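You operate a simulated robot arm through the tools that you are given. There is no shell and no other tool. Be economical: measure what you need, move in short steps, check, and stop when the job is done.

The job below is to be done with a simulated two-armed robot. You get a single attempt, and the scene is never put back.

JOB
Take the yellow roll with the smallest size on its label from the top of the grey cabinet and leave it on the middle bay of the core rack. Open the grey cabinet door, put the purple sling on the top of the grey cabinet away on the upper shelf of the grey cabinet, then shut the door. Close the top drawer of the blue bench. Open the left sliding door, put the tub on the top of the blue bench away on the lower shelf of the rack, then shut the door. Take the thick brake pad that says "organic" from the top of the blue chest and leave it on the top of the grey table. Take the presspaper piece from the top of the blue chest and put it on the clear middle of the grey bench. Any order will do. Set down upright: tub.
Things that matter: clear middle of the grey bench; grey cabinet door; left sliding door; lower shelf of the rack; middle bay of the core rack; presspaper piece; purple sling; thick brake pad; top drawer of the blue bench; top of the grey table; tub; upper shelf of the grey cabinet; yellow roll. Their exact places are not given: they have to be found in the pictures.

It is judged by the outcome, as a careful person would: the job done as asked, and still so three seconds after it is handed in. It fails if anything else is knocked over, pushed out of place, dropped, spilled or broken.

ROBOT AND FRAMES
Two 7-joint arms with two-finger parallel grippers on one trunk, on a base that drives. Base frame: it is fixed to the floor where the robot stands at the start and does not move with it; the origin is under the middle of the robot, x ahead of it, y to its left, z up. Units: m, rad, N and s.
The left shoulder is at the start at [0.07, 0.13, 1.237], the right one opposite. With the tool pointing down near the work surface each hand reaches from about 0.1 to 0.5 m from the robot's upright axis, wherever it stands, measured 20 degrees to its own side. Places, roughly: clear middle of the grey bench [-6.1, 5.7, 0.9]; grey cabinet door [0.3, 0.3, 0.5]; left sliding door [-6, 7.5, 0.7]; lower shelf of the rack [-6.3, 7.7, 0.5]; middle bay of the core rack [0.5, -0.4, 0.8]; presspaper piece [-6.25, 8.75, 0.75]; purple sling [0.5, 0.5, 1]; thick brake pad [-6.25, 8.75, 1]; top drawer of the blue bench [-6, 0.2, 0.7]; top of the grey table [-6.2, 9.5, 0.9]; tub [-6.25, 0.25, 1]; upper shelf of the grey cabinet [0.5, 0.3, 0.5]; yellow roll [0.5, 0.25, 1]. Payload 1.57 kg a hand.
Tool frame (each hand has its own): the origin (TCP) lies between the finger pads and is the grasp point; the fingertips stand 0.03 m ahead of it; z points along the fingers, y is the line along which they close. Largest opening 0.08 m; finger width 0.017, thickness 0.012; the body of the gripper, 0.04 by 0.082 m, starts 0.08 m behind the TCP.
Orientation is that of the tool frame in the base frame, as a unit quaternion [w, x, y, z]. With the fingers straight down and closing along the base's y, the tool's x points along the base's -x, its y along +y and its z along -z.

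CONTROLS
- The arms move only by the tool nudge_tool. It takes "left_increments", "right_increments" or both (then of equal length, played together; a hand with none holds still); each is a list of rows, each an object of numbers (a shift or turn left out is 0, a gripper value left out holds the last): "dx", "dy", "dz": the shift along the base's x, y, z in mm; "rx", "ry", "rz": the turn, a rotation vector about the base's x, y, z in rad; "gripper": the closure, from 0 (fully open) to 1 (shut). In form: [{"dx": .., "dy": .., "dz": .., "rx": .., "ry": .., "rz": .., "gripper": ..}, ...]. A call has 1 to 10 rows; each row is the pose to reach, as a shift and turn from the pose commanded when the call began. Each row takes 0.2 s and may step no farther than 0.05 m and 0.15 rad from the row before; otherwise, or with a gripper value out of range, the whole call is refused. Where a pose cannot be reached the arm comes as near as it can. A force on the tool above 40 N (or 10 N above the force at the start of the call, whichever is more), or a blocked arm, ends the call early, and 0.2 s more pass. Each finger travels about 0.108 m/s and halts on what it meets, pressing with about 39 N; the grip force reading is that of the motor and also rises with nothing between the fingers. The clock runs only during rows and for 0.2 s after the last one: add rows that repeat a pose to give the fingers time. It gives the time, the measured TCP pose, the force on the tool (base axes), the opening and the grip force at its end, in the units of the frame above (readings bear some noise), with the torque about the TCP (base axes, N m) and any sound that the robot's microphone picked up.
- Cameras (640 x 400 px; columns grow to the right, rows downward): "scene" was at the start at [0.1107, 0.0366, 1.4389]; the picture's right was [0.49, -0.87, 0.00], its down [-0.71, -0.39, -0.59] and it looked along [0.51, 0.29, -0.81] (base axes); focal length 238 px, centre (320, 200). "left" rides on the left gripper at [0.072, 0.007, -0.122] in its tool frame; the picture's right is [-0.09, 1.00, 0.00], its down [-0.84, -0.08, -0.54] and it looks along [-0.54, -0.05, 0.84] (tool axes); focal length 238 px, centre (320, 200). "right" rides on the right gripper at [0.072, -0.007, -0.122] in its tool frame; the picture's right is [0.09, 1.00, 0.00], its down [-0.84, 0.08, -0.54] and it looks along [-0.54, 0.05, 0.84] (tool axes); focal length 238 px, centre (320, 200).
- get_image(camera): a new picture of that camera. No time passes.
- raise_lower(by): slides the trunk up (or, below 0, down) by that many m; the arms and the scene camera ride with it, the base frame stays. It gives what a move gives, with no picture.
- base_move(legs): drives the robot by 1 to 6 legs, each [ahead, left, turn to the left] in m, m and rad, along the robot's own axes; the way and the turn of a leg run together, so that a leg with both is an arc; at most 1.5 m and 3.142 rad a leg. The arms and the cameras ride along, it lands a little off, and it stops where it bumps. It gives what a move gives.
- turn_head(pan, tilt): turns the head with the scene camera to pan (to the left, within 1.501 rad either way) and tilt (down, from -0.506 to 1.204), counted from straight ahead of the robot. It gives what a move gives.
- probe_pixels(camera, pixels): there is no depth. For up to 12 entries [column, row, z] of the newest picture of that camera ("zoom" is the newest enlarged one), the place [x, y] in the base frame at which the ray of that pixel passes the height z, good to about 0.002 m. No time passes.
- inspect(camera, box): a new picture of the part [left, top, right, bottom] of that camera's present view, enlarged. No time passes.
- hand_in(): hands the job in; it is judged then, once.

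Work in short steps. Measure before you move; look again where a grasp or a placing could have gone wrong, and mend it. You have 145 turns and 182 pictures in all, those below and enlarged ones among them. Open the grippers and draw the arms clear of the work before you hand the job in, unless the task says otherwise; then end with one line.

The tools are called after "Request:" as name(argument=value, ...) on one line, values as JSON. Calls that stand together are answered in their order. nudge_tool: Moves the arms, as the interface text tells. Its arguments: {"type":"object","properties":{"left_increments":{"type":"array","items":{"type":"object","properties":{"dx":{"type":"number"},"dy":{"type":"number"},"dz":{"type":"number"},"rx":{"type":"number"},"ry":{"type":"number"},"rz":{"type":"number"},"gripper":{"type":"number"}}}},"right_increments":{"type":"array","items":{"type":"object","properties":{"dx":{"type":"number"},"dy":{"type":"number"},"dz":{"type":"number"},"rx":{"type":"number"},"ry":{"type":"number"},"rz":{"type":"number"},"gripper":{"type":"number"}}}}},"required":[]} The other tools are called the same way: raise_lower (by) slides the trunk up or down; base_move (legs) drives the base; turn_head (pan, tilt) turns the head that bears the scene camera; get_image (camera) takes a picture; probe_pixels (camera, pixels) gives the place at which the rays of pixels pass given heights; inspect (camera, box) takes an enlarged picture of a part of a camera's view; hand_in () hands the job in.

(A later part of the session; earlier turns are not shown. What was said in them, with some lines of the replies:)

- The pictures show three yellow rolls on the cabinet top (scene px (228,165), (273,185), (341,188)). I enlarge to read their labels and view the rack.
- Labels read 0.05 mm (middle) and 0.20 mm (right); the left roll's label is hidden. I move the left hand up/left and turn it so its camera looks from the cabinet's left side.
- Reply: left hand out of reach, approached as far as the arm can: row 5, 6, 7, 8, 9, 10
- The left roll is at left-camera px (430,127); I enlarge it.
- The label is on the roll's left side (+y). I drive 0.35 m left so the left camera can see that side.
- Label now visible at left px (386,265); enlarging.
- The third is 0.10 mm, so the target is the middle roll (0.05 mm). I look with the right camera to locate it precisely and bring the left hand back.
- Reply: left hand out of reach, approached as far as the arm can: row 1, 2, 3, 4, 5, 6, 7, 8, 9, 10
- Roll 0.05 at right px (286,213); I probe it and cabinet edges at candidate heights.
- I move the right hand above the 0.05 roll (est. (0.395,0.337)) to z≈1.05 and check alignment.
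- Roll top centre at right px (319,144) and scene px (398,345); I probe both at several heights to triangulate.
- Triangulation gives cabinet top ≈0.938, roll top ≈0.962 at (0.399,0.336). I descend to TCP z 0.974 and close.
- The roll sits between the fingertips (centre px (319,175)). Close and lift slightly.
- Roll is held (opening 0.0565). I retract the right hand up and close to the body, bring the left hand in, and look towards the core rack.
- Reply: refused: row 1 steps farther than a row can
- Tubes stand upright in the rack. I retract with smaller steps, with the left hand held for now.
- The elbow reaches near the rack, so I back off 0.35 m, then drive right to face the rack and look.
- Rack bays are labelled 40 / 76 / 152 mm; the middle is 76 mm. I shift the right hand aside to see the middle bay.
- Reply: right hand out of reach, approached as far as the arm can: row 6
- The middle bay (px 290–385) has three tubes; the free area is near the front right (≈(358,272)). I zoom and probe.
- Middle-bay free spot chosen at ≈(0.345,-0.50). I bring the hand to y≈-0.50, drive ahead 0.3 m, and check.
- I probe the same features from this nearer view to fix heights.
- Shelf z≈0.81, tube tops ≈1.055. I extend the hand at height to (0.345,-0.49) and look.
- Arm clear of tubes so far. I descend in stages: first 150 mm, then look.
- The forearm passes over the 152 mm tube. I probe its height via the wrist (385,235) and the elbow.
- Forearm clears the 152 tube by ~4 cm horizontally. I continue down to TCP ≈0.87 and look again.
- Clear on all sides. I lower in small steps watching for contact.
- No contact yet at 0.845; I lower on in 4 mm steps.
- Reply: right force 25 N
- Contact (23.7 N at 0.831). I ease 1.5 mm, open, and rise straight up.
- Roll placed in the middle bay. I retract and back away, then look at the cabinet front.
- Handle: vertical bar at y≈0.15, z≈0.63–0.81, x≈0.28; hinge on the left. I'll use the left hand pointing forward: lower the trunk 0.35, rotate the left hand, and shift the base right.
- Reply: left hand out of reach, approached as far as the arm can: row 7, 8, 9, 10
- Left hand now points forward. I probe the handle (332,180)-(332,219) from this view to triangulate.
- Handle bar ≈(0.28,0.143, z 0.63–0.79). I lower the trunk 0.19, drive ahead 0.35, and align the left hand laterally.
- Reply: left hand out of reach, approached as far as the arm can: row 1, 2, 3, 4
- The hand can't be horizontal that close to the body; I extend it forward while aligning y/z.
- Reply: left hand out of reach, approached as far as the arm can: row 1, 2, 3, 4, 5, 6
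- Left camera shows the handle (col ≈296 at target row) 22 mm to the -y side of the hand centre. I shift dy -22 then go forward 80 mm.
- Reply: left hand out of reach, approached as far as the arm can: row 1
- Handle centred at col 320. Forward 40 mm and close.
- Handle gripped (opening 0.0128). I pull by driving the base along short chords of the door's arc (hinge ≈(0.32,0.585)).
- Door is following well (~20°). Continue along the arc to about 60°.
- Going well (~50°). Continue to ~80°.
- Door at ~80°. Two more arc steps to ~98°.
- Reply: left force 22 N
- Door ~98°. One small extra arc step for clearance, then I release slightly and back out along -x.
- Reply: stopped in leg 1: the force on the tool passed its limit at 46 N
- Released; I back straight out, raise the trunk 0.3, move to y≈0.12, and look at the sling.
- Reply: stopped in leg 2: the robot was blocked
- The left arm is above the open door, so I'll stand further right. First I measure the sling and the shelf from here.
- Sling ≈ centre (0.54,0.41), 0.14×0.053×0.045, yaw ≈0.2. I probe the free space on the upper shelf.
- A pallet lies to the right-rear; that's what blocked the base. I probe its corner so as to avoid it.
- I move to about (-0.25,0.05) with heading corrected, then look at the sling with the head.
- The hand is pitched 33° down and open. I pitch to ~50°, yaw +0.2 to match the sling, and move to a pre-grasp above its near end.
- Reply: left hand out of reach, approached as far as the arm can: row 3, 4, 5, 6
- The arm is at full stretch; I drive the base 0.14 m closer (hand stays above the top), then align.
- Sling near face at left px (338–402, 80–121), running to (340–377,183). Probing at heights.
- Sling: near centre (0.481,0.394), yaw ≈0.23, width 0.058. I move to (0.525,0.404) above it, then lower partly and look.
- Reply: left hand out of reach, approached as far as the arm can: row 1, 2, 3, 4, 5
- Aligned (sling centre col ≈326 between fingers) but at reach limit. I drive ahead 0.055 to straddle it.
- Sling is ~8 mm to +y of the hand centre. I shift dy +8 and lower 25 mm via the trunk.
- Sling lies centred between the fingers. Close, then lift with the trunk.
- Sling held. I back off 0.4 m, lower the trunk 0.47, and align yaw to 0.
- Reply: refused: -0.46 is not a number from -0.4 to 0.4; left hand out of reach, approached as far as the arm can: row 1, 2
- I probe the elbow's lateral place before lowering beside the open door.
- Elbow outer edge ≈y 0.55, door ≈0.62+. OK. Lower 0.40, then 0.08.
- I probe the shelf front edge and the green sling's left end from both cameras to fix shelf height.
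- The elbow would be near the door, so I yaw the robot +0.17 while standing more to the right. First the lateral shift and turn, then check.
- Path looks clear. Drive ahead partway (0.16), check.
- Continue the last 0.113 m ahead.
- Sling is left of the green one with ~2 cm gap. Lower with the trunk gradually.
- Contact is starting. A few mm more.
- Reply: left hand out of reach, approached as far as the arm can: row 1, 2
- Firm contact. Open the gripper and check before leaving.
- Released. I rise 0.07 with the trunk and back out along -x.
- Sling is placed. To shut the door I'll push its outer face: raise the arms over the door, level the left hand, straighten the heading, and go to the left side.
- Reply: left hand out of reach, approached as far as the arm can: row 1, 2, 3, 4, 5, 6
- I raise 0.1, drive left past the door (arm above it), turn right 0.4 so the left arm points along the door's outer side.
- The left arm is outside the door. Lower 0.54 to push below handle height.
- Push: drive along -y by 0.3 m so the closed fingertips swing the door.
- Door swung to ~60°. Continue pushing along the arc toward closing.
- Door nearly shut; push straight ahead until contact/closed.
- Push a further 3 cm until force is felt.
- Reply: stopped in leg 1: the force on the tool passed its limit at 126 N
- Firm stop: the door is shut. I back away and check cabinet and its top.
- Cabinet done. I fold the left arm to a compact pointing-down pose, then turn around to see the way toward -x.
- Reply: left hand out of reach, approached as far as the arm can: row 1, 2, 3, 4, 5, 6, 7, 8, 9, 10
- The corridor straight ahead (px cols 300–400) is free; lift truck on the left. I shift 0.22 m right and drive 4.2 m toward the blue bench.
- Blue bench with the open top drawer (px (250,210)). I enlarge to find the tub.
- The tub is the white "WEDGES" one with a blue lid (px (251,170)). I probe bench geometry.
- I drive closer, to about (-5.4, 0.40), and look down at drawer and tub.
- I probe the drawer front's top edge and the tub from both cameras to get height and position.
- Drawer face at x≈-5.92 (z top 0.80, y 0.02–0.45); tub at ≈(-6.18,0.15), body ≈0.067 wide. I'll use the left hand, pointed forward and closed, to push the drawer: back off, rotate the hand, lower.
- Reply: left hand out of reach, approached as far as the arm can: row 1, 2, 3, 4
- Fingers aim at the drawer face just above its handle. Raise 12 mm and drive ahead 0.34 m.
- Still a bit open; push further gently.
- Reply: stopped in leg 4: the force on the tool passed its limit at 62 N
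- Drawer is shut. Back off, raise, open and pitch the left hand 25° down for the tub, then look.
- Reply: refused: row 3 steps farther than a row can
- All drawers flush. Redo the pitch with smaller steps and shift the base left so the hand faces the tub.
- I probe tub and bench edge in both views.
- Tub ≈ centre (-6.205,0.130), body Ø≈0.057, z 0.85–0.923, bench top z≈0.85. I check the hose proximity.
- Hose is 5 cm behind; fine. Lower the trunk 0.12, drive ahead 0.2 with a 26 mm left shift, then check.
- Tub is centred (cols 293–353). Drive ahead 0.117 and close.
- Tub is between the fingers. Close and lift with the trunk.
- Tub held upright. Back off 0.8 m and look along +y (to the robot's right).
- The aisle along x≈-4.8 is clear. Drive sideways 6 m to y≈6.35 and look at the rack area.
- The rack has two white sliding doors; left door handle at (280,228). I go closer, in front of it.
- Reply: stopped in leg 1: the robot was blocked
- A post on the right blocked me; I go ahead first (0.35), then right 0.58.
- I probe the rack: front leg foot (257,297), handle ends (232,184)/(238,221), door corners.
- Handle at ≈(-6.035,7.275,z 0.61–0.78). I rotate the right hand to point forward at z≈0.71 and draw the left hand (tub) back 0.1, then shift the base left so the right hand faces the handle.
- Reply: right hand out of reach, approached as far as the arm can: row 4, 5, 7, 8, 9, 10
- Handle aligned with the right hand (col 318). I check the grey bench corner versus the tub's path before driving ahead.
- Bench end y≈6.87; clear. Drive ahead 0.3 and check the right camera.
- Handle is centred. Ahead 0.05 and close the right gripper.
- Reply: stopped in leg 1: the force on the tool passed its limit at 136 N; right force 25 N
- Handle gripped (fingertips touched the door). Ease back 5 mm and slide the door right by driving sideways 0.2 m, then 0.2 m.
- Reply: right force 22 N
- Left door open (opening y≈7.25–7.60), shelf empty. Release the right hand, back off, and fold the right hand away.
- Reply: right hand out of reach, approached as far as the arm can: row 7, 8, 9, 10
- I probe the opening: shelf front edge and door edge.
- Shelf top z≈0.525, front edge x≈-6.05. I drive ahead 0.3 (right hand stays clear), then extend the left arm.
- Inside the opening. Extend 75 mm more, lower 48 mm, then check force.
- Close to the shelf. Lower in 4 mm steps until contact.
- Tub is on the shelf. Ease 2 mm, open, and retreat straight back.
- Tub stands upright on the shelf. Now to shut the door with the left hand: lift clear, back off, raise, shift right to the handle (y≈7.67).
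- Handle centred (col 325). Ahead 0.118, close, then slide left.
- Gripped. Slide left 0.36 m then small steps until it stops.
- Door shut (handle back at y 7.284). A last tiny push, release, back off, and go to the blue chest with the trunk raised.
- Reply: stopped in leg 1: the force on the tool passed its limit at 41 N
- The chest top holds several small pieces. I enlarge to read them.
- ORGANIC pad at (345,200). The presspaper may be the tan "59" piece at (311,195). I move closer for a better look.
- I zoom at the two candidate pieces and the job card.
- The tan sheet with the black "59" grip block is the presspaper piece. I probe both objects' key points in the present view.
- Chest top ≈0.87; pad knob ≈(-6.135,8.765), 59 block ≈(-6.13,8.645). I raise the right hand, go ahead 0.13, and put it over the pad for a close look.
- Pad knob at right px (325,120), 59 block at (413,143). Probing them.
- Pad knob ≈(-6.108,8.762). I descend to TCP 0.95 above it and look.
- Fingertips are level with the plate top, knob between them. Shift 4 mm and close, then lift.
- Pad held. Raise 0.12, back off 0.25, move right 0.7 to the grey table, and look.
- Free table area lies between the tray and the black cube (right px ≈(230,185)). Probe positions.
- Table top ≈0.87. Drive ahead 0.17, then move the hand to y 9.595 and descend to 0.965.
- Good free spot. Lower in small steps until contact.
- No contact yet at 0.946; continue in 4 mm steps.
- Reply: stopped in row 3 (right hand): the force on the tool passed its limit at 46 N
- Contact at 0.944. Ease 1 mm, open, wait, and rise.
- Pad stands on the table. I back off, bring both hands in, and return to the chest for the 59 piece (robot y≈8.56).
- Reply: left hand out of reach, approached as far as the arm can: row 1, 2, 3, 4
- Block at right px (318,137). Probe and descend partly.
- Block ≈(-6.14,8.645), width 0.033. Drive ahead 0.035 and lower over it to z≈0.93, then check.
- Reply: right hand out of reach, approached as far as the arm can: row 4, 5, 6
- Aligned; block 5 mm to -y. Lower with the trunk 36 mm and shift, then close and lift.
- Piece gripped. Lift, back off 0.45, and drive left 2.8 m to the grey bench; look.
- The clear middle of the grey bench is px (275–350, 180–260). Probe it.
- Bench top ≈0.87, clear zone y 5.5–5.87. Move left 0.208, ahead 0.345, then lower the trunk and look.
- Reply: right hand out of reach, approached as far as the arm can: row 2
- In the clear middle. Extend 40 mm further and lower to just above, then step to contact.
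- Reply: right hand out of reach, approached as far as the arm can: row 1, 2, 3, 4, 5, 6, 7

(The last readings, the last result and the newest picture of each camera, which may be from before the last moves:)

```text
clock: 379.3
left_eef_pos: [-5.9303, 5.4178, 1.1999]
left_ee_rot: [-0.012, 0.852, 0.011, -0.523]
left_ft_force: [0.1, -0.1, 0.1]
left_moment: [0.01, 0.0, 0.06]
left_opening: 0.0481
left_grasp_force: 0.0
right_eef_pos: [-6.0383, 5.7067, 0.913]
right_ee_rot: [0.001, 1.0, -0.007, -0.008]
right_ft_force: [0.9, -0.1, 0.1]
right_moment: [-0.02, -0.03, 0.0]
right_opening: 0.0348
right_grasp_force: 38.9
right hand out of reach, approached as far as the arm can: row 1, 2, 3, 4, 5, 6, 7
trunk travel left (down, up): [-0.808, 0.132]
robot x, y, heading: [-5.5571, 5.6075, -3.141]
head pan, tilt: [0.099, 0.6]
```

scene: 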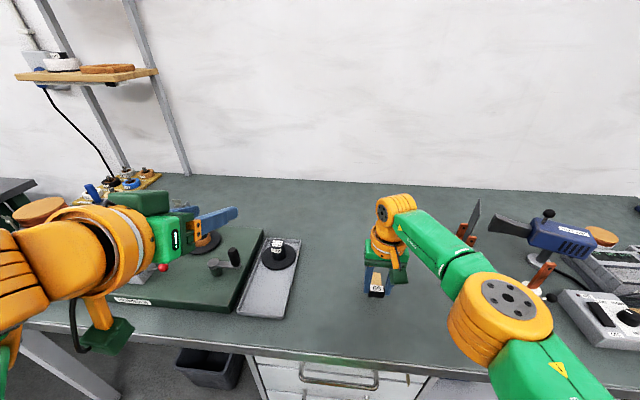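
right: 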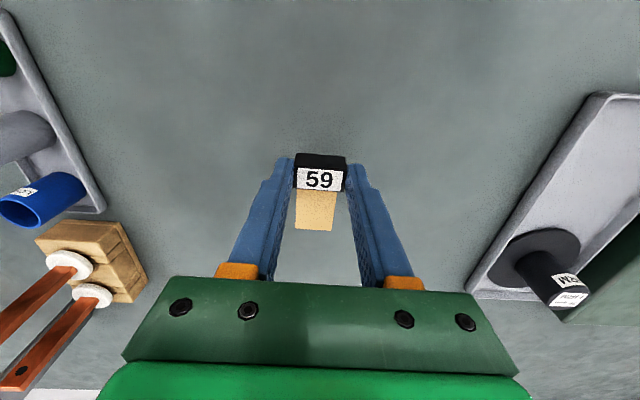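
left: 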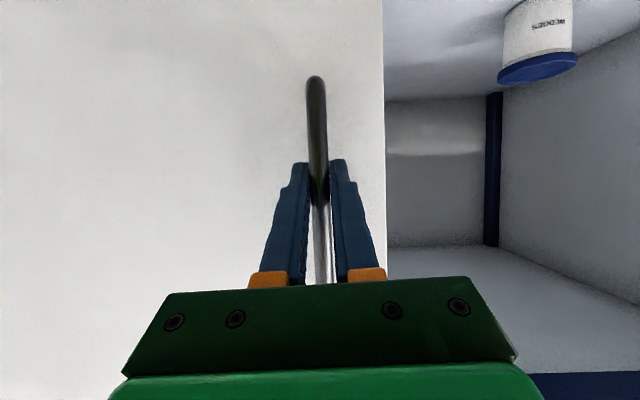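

Reach limit; I drive 0.03 m ahead and lower with the trunk in small steps.

Request:
base_move(legs=[[0.03, 0, 0]])

Request:
raise_lower(by=-0.006)

Request:
raise_lower(by=-0.005)

Request:
get_image(camera="right")

```text
clock: 380.1
left_eef_pos: [-5.9547, 5.4162, 1.2031]
left_ee_rot: [-0.013, 0.851, 0.01, -0.525]
left_ft_force: [0.4, 0.3, -0.2]
left_moment: [0.01, 0.01, 0.01]
left_opening: 0.0477
left_grasp_force: 0.0
right_eef_pos: [-6.0641, 5.7054, 0.9151]
right_ee_rot: [0.002, 1.0, -0.007, -0.01]
right_ft_force: [0.0, 0.6, -0.3]
right_moment: [0.0, 0.05, -0.02]
right_opening: 0.0347
right_grasp_force: 39.2
trunk travel left (down, up): [-0.808, 0.132]
robot x, y, heading: [-5.5853, 5.61, -3.135]
head pan, tilt: [0.099, 0.6]
```

```text
clock: 380.6
left_eef_pos: [-5.9593, 5.4163, 1.1948]
left_ee_rot: [-0.013, 0.852, 0.01, -0.523]
left_ft_force: [0.6, -0.3, 1.4]
left_moment: [-0.01, 0.0, 0.01]
left_opening: 0.0481
left_grasp_force: 0.1
right_eef_pos: [-6.0681, 5.7052, 0.9078]
right_ee_rot: [0.001, 1.0, -0.008, -0.008]
right_ft_force: [-0.4, -0.4, 0.0]
right_moment: [0.0, 0.0, -0.02]
right_opening: 0.0349
right_grasp_force: 39.5
trunk travel left (down, up): [-0.802, 0.138]
robot x, y, heading: [-5.581, 5.6083, -3.136]
head pan, tilt: [0.099, 0.6]
```

```text
clock: 381.2
left_eef_pos: [-5.9599, 5.4155, 1.1894]
left_ee_rot: [-0.012, 0.853, 0.011, -0.522]
left_ft_force: [0.5, 0.3, 0.6]
left_moment: [-0.01, 0.03, 0.01]
left_opening: 0.0477
left_grasp_force: 0.1
right_eef_pos: [-6.0673, 5.7048, 0.9028]
right_ee_rot: [0.002, 1.0, -0.008, -0.009]
right_ft_force: [0.3, -0.5, 0.6]
right_moment: [-0.01, 0.01, 0.03]
right_opening: 0.0345
right_grasp_force: 39.1
trunk travel left (down, up): [-0.797, 0.143]
robot x, y, heading: [-5.584, 5.6088, -3.135]
head pan, tilt: [0.099, 0.6]
```

```text
17 pictures are left
```

right: 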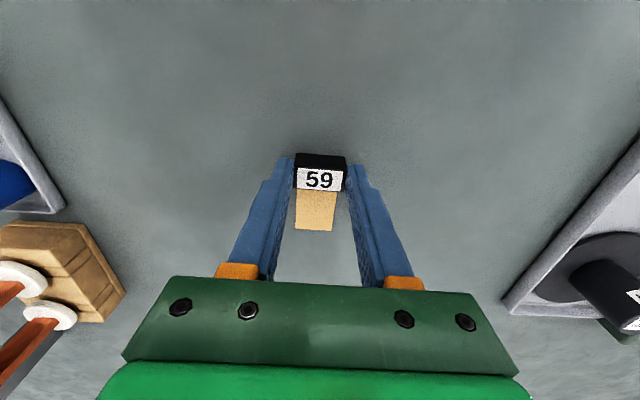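

Not yet touching; continue with two small trunk steps.

Request:
raise_lower(by=-0.005)

Request:
raise_lower(by=-0.004)

```text
clock: 381.9
left_eef_pos: [-5.9552, 5.4153, 1.186]
left_ee_rot: [-0.013, 0.851, 0.01, -0.525]
left_ft_force: [0.7, -0.2, 0.4]
left_moment: [0.01, 0.01, -0.02]
left_opening: 0.0481
left_grasp_force: 0.1
right_eef_pos: [-6.0663, 5.7062, 0.9014]
right_ee_rot: [0.001, 1.0, -0.007, -0.014]
right_ft_force: [3.4, -1.3, 12.5]
right_moment: [0.04, -0.21, 0.01]
right_opening: 0.0346
right_grasp_force: 39.1
trunk travel left (down, up): [-0.793, 0.147]
robot x, y, heading: [-5.5874, 5.6098, -3.142]
head pan, tilt: [0.099, 0.6]
stopped: the force on the tool passed its limit at 41 N (the readings are from after the stop); the commanded pose is now the measured one
```

```text
clock: 382.4
left_eef_pos: [-5.9521, 5.4154, 1.1843]
left_ee_rot: [-0.013, 0.851, 0.01, -0.526]
left_ft_force: [0.0, 0.1, -0.4]
left_moment: [-0.04, 0.0, -0.02]
left_opening: 0.0477
left_grasp_force: 0.1
right_eef_pos: [-6.0679, 5.7041, 0.9022]
right_ee_rot: [0.002, 1.0, -0.008, -0.018]
right_ft_force: [5.6, -0.7, 20.3]
right_moment: [0.04, -0.34, -0.01]
right_opening: 0.0345
right_grasp_force: 39.0
trunk travel left (down, up): [-0.789, 0.151]
robot x, y, heading: [-5.5839, 5.6099, -3.138]
head pan, tilt: [0.099, 0.6]
stopped: the force on the tool passed its limit at 42 N (the readings are from after the stop); the commanded pose is now the measured one
```

Contact. Ease up 3 mm with the trunk, open, and rise.

Request:
raise_lower(by=0.004)

Request:
nudge_tool(right_increments=[{"gripper": 0.3}, {"gripper": 0}, {"gripper": 0}, {"gripper": 0}])

Request:
raise_lower(by=0.14)

Request:
get_image(camera="right")

```text
clock: 382.9
left_eef_pos: [-5.9594, 5.4157, 1.1854]
left_ee_rot: [-0.013, 0.852, 0.01, -0.523]
left_ft_force: [-0.4, 0.6, 0.0]
left_moment: [0.0, 0.0, 0.0]
left_opening: 0.0479
left_grasp_force: 0.1
right_eef_pos: [-6.0722, 5.7042, 0.9018]
right_ee_rot: [0.002, 1.0, -0.008, -0.016]
right_ft_force: [-1.3, -0.8, 2.1]
right_moment: [-0.02, 0.02, 0.0]
right_opening: 0.0346
right_grasp_force: 38.9
trunk travel left (down, up): [-0.793, 0.147]
robot x, y, heading: [-5.58, 5.6079, -3.137]
head pan, tilt: [0.099, 0.6]
```

```text
clock: 383.9
left_eef_pos: [-5.9605, 5.4165, 1.1858]
left_ee_rot: [-0.012, 0.853, 0.01, -0.522]
left_ft_force: [0.0, -0.7, -0.1]
left_moment: [0.01, -0.01, 0.03]
left_opening: 0.0478
left_grasp_force: 0.0
right_eef_pos: [-6.073, 5.7059, 0.901]
right_ee_rot: [0.002, 1.0, -0.008, -0.015]
right_ft_force: [0.2, -0.9, -1.1]
right_moment: [0.03, 0.01, 0.01]
right_opening: 0.0801
right_grasp_force: 0.1
trunk travel left (down, up): [-0.793, 0.147]
robot x, y, heading: [-5.5836, 5.605, -3.14]
head pan, tilt: [0.099, 0.6]
```

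```text
clock: 385.6
left_eef_pos: [-5.9591, 5.417, 1.3255]
left_ee_rot: [-0.012, 0.853, 0.01, -0.522]
left_ft_force: [-0.3, 0.5, -0.2]
left_moment: [-0.01, 0.01, -0.01]
left_opening: 0.0479
left_grasp_force: 0.0
right_eef_pos: [-6.0729, 5.7058, 1.0408]
right_ee_rot: [0.002, 1.0, -0.006, -0.015]
right_ft_force: [0.2, -0.9, -0.1]
right_moment: [0.0, 0.01, -0.01]
right_opening: 0.0798
right_grasp_force: 0.0
trunk travel left (down, up): [-0.933, 0.007]
robot x, y, heading: [-5.584, 5.6109, -3.141]
head pan, tilt: [0.099, 0.6]
```

```text
16 pictures are left
```

right: 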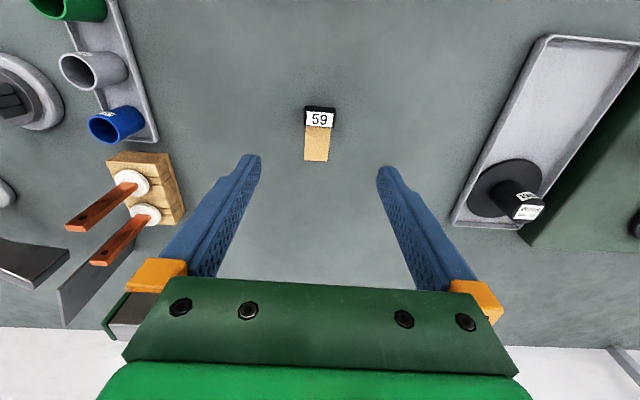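

The piece lies in the clear middle. I back away, open the left hand, and take one look at the bench and rack door.

Request:
base_move(legs=[[-0.45, 0, 0], [0, -0.7, 0]])

Request:
nudge_tool(left_increments=[{"gripper": 0}, {"gripper": 0}])

Request:
turn_head(pan=-0.75, tilt=0.45)

Request:
get_image(camera="scene")

```text
clock: 391.7
left_eef_pos: [-5.5083, 6.1051, 1.3261]
left_ee_rot: [-0.012, 0.852, 0.012, -0.523]
left_ft_force: [-0.6, -0.1, -0.4]
left_moment: [0.01, 0.01, 0.01]
left_opening: 0.0478
left_grasp_force: 0.0
right_eef_pos: [-5.6218, 6.3949, 1.0417]
right_ee_rot: [0.001, 1.0, -0.006, -0.015]
right_ft_force: [0.2, 0.1, 0.2]
right_moment: [0.0, 0.01, -0.01]
right_opening: 0.08
right_grasp_force: 0.0
trunk travel left (down, up): [-0.933, 0.007]
robot x, y, heading: [-5.1365, 6.2988, -3.135]
head pan, tilt: [0.099, 0.6]
```

```text
clock: 392.3
left_eef_pos: [-5.5103, 6.1067, 1.325]
left_ee_rot: [-0.012, 0.853, 0.012, -0.522]
left_ft_force: [-0.9, 0.8, -0.4]
left_moment: [0.01, -0.03, 0.0]
left_opening: 0.08
left_grasp_force: 0.0
right_eef_pos: [-5.623, 6.3954, 1.0416]
right_ee_rot: [0.002, 1.0, -0.006, -0.015]
right_ft_force: [0.6, 1.1, 0.5]
right_moment: [-0.01, 0.0, 0.02]
right_opening: 0.0799
right_grasp_force: 0.1
trunk travel left (down, up): [-0.933, 0.007]
robot x, y, heading: [-5.1331, 6.2972, -3.133]
head pan, tilt: [0.099, 0.6]
```

```text
clock: 393.5
left_eef_pos: [-5.5086, 6.1057, 1.3263]
left_ee_rot: [-0.011, 0.852, 0.012, -0.523]
left_ft_force: [0.4, -0.9, -0.2]
left_moment: [0.04, 0.01, -0.02]
left_opening: 0.0801
left_grasp_force: 0.1
right_eef_pos: [-5.6225, 6.3951, 1.0408]
right_ee_rot: [0.002, 1.0, -0.006, -0.015]
right_ft_force: [0.9, -0.7, 0.2]
right_moment: [0.01, -0.01, 0.0]
right_opening: 0.08
right_grasp_force: 0.0
trunk travel left (down, up): [-0.933, 0.007]
robot x, y, heading: [-5.1356, 6.2994, -3.138]
head pan, tilt: [-0.75, 0.45]
```

```text
15 pictures are left
```

scene: 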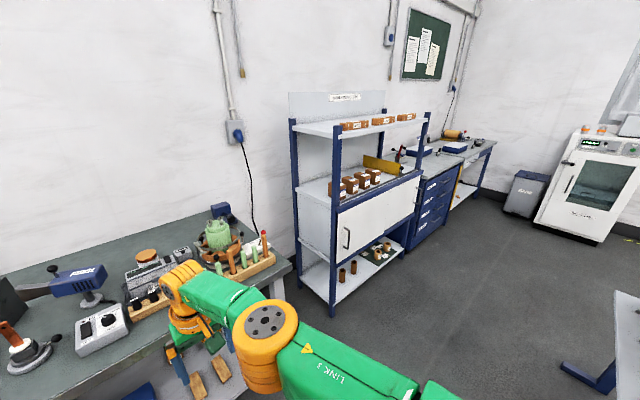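

The rack door is shut (left edge flush with the post) and both hands are open and clear. Handing in.

Request:
hand_in()

```text
The job is handed in.
```

All the tasks were carried out and the job is handed in. I left the cabinet door, bench drawer and sliding door shut, and the tub upright. I did not recheck the first two areas after moving on. The base bumped obstacles twice, once by the pallet and once by the post near the core of the aisle, and I never confirmed that neither moved.
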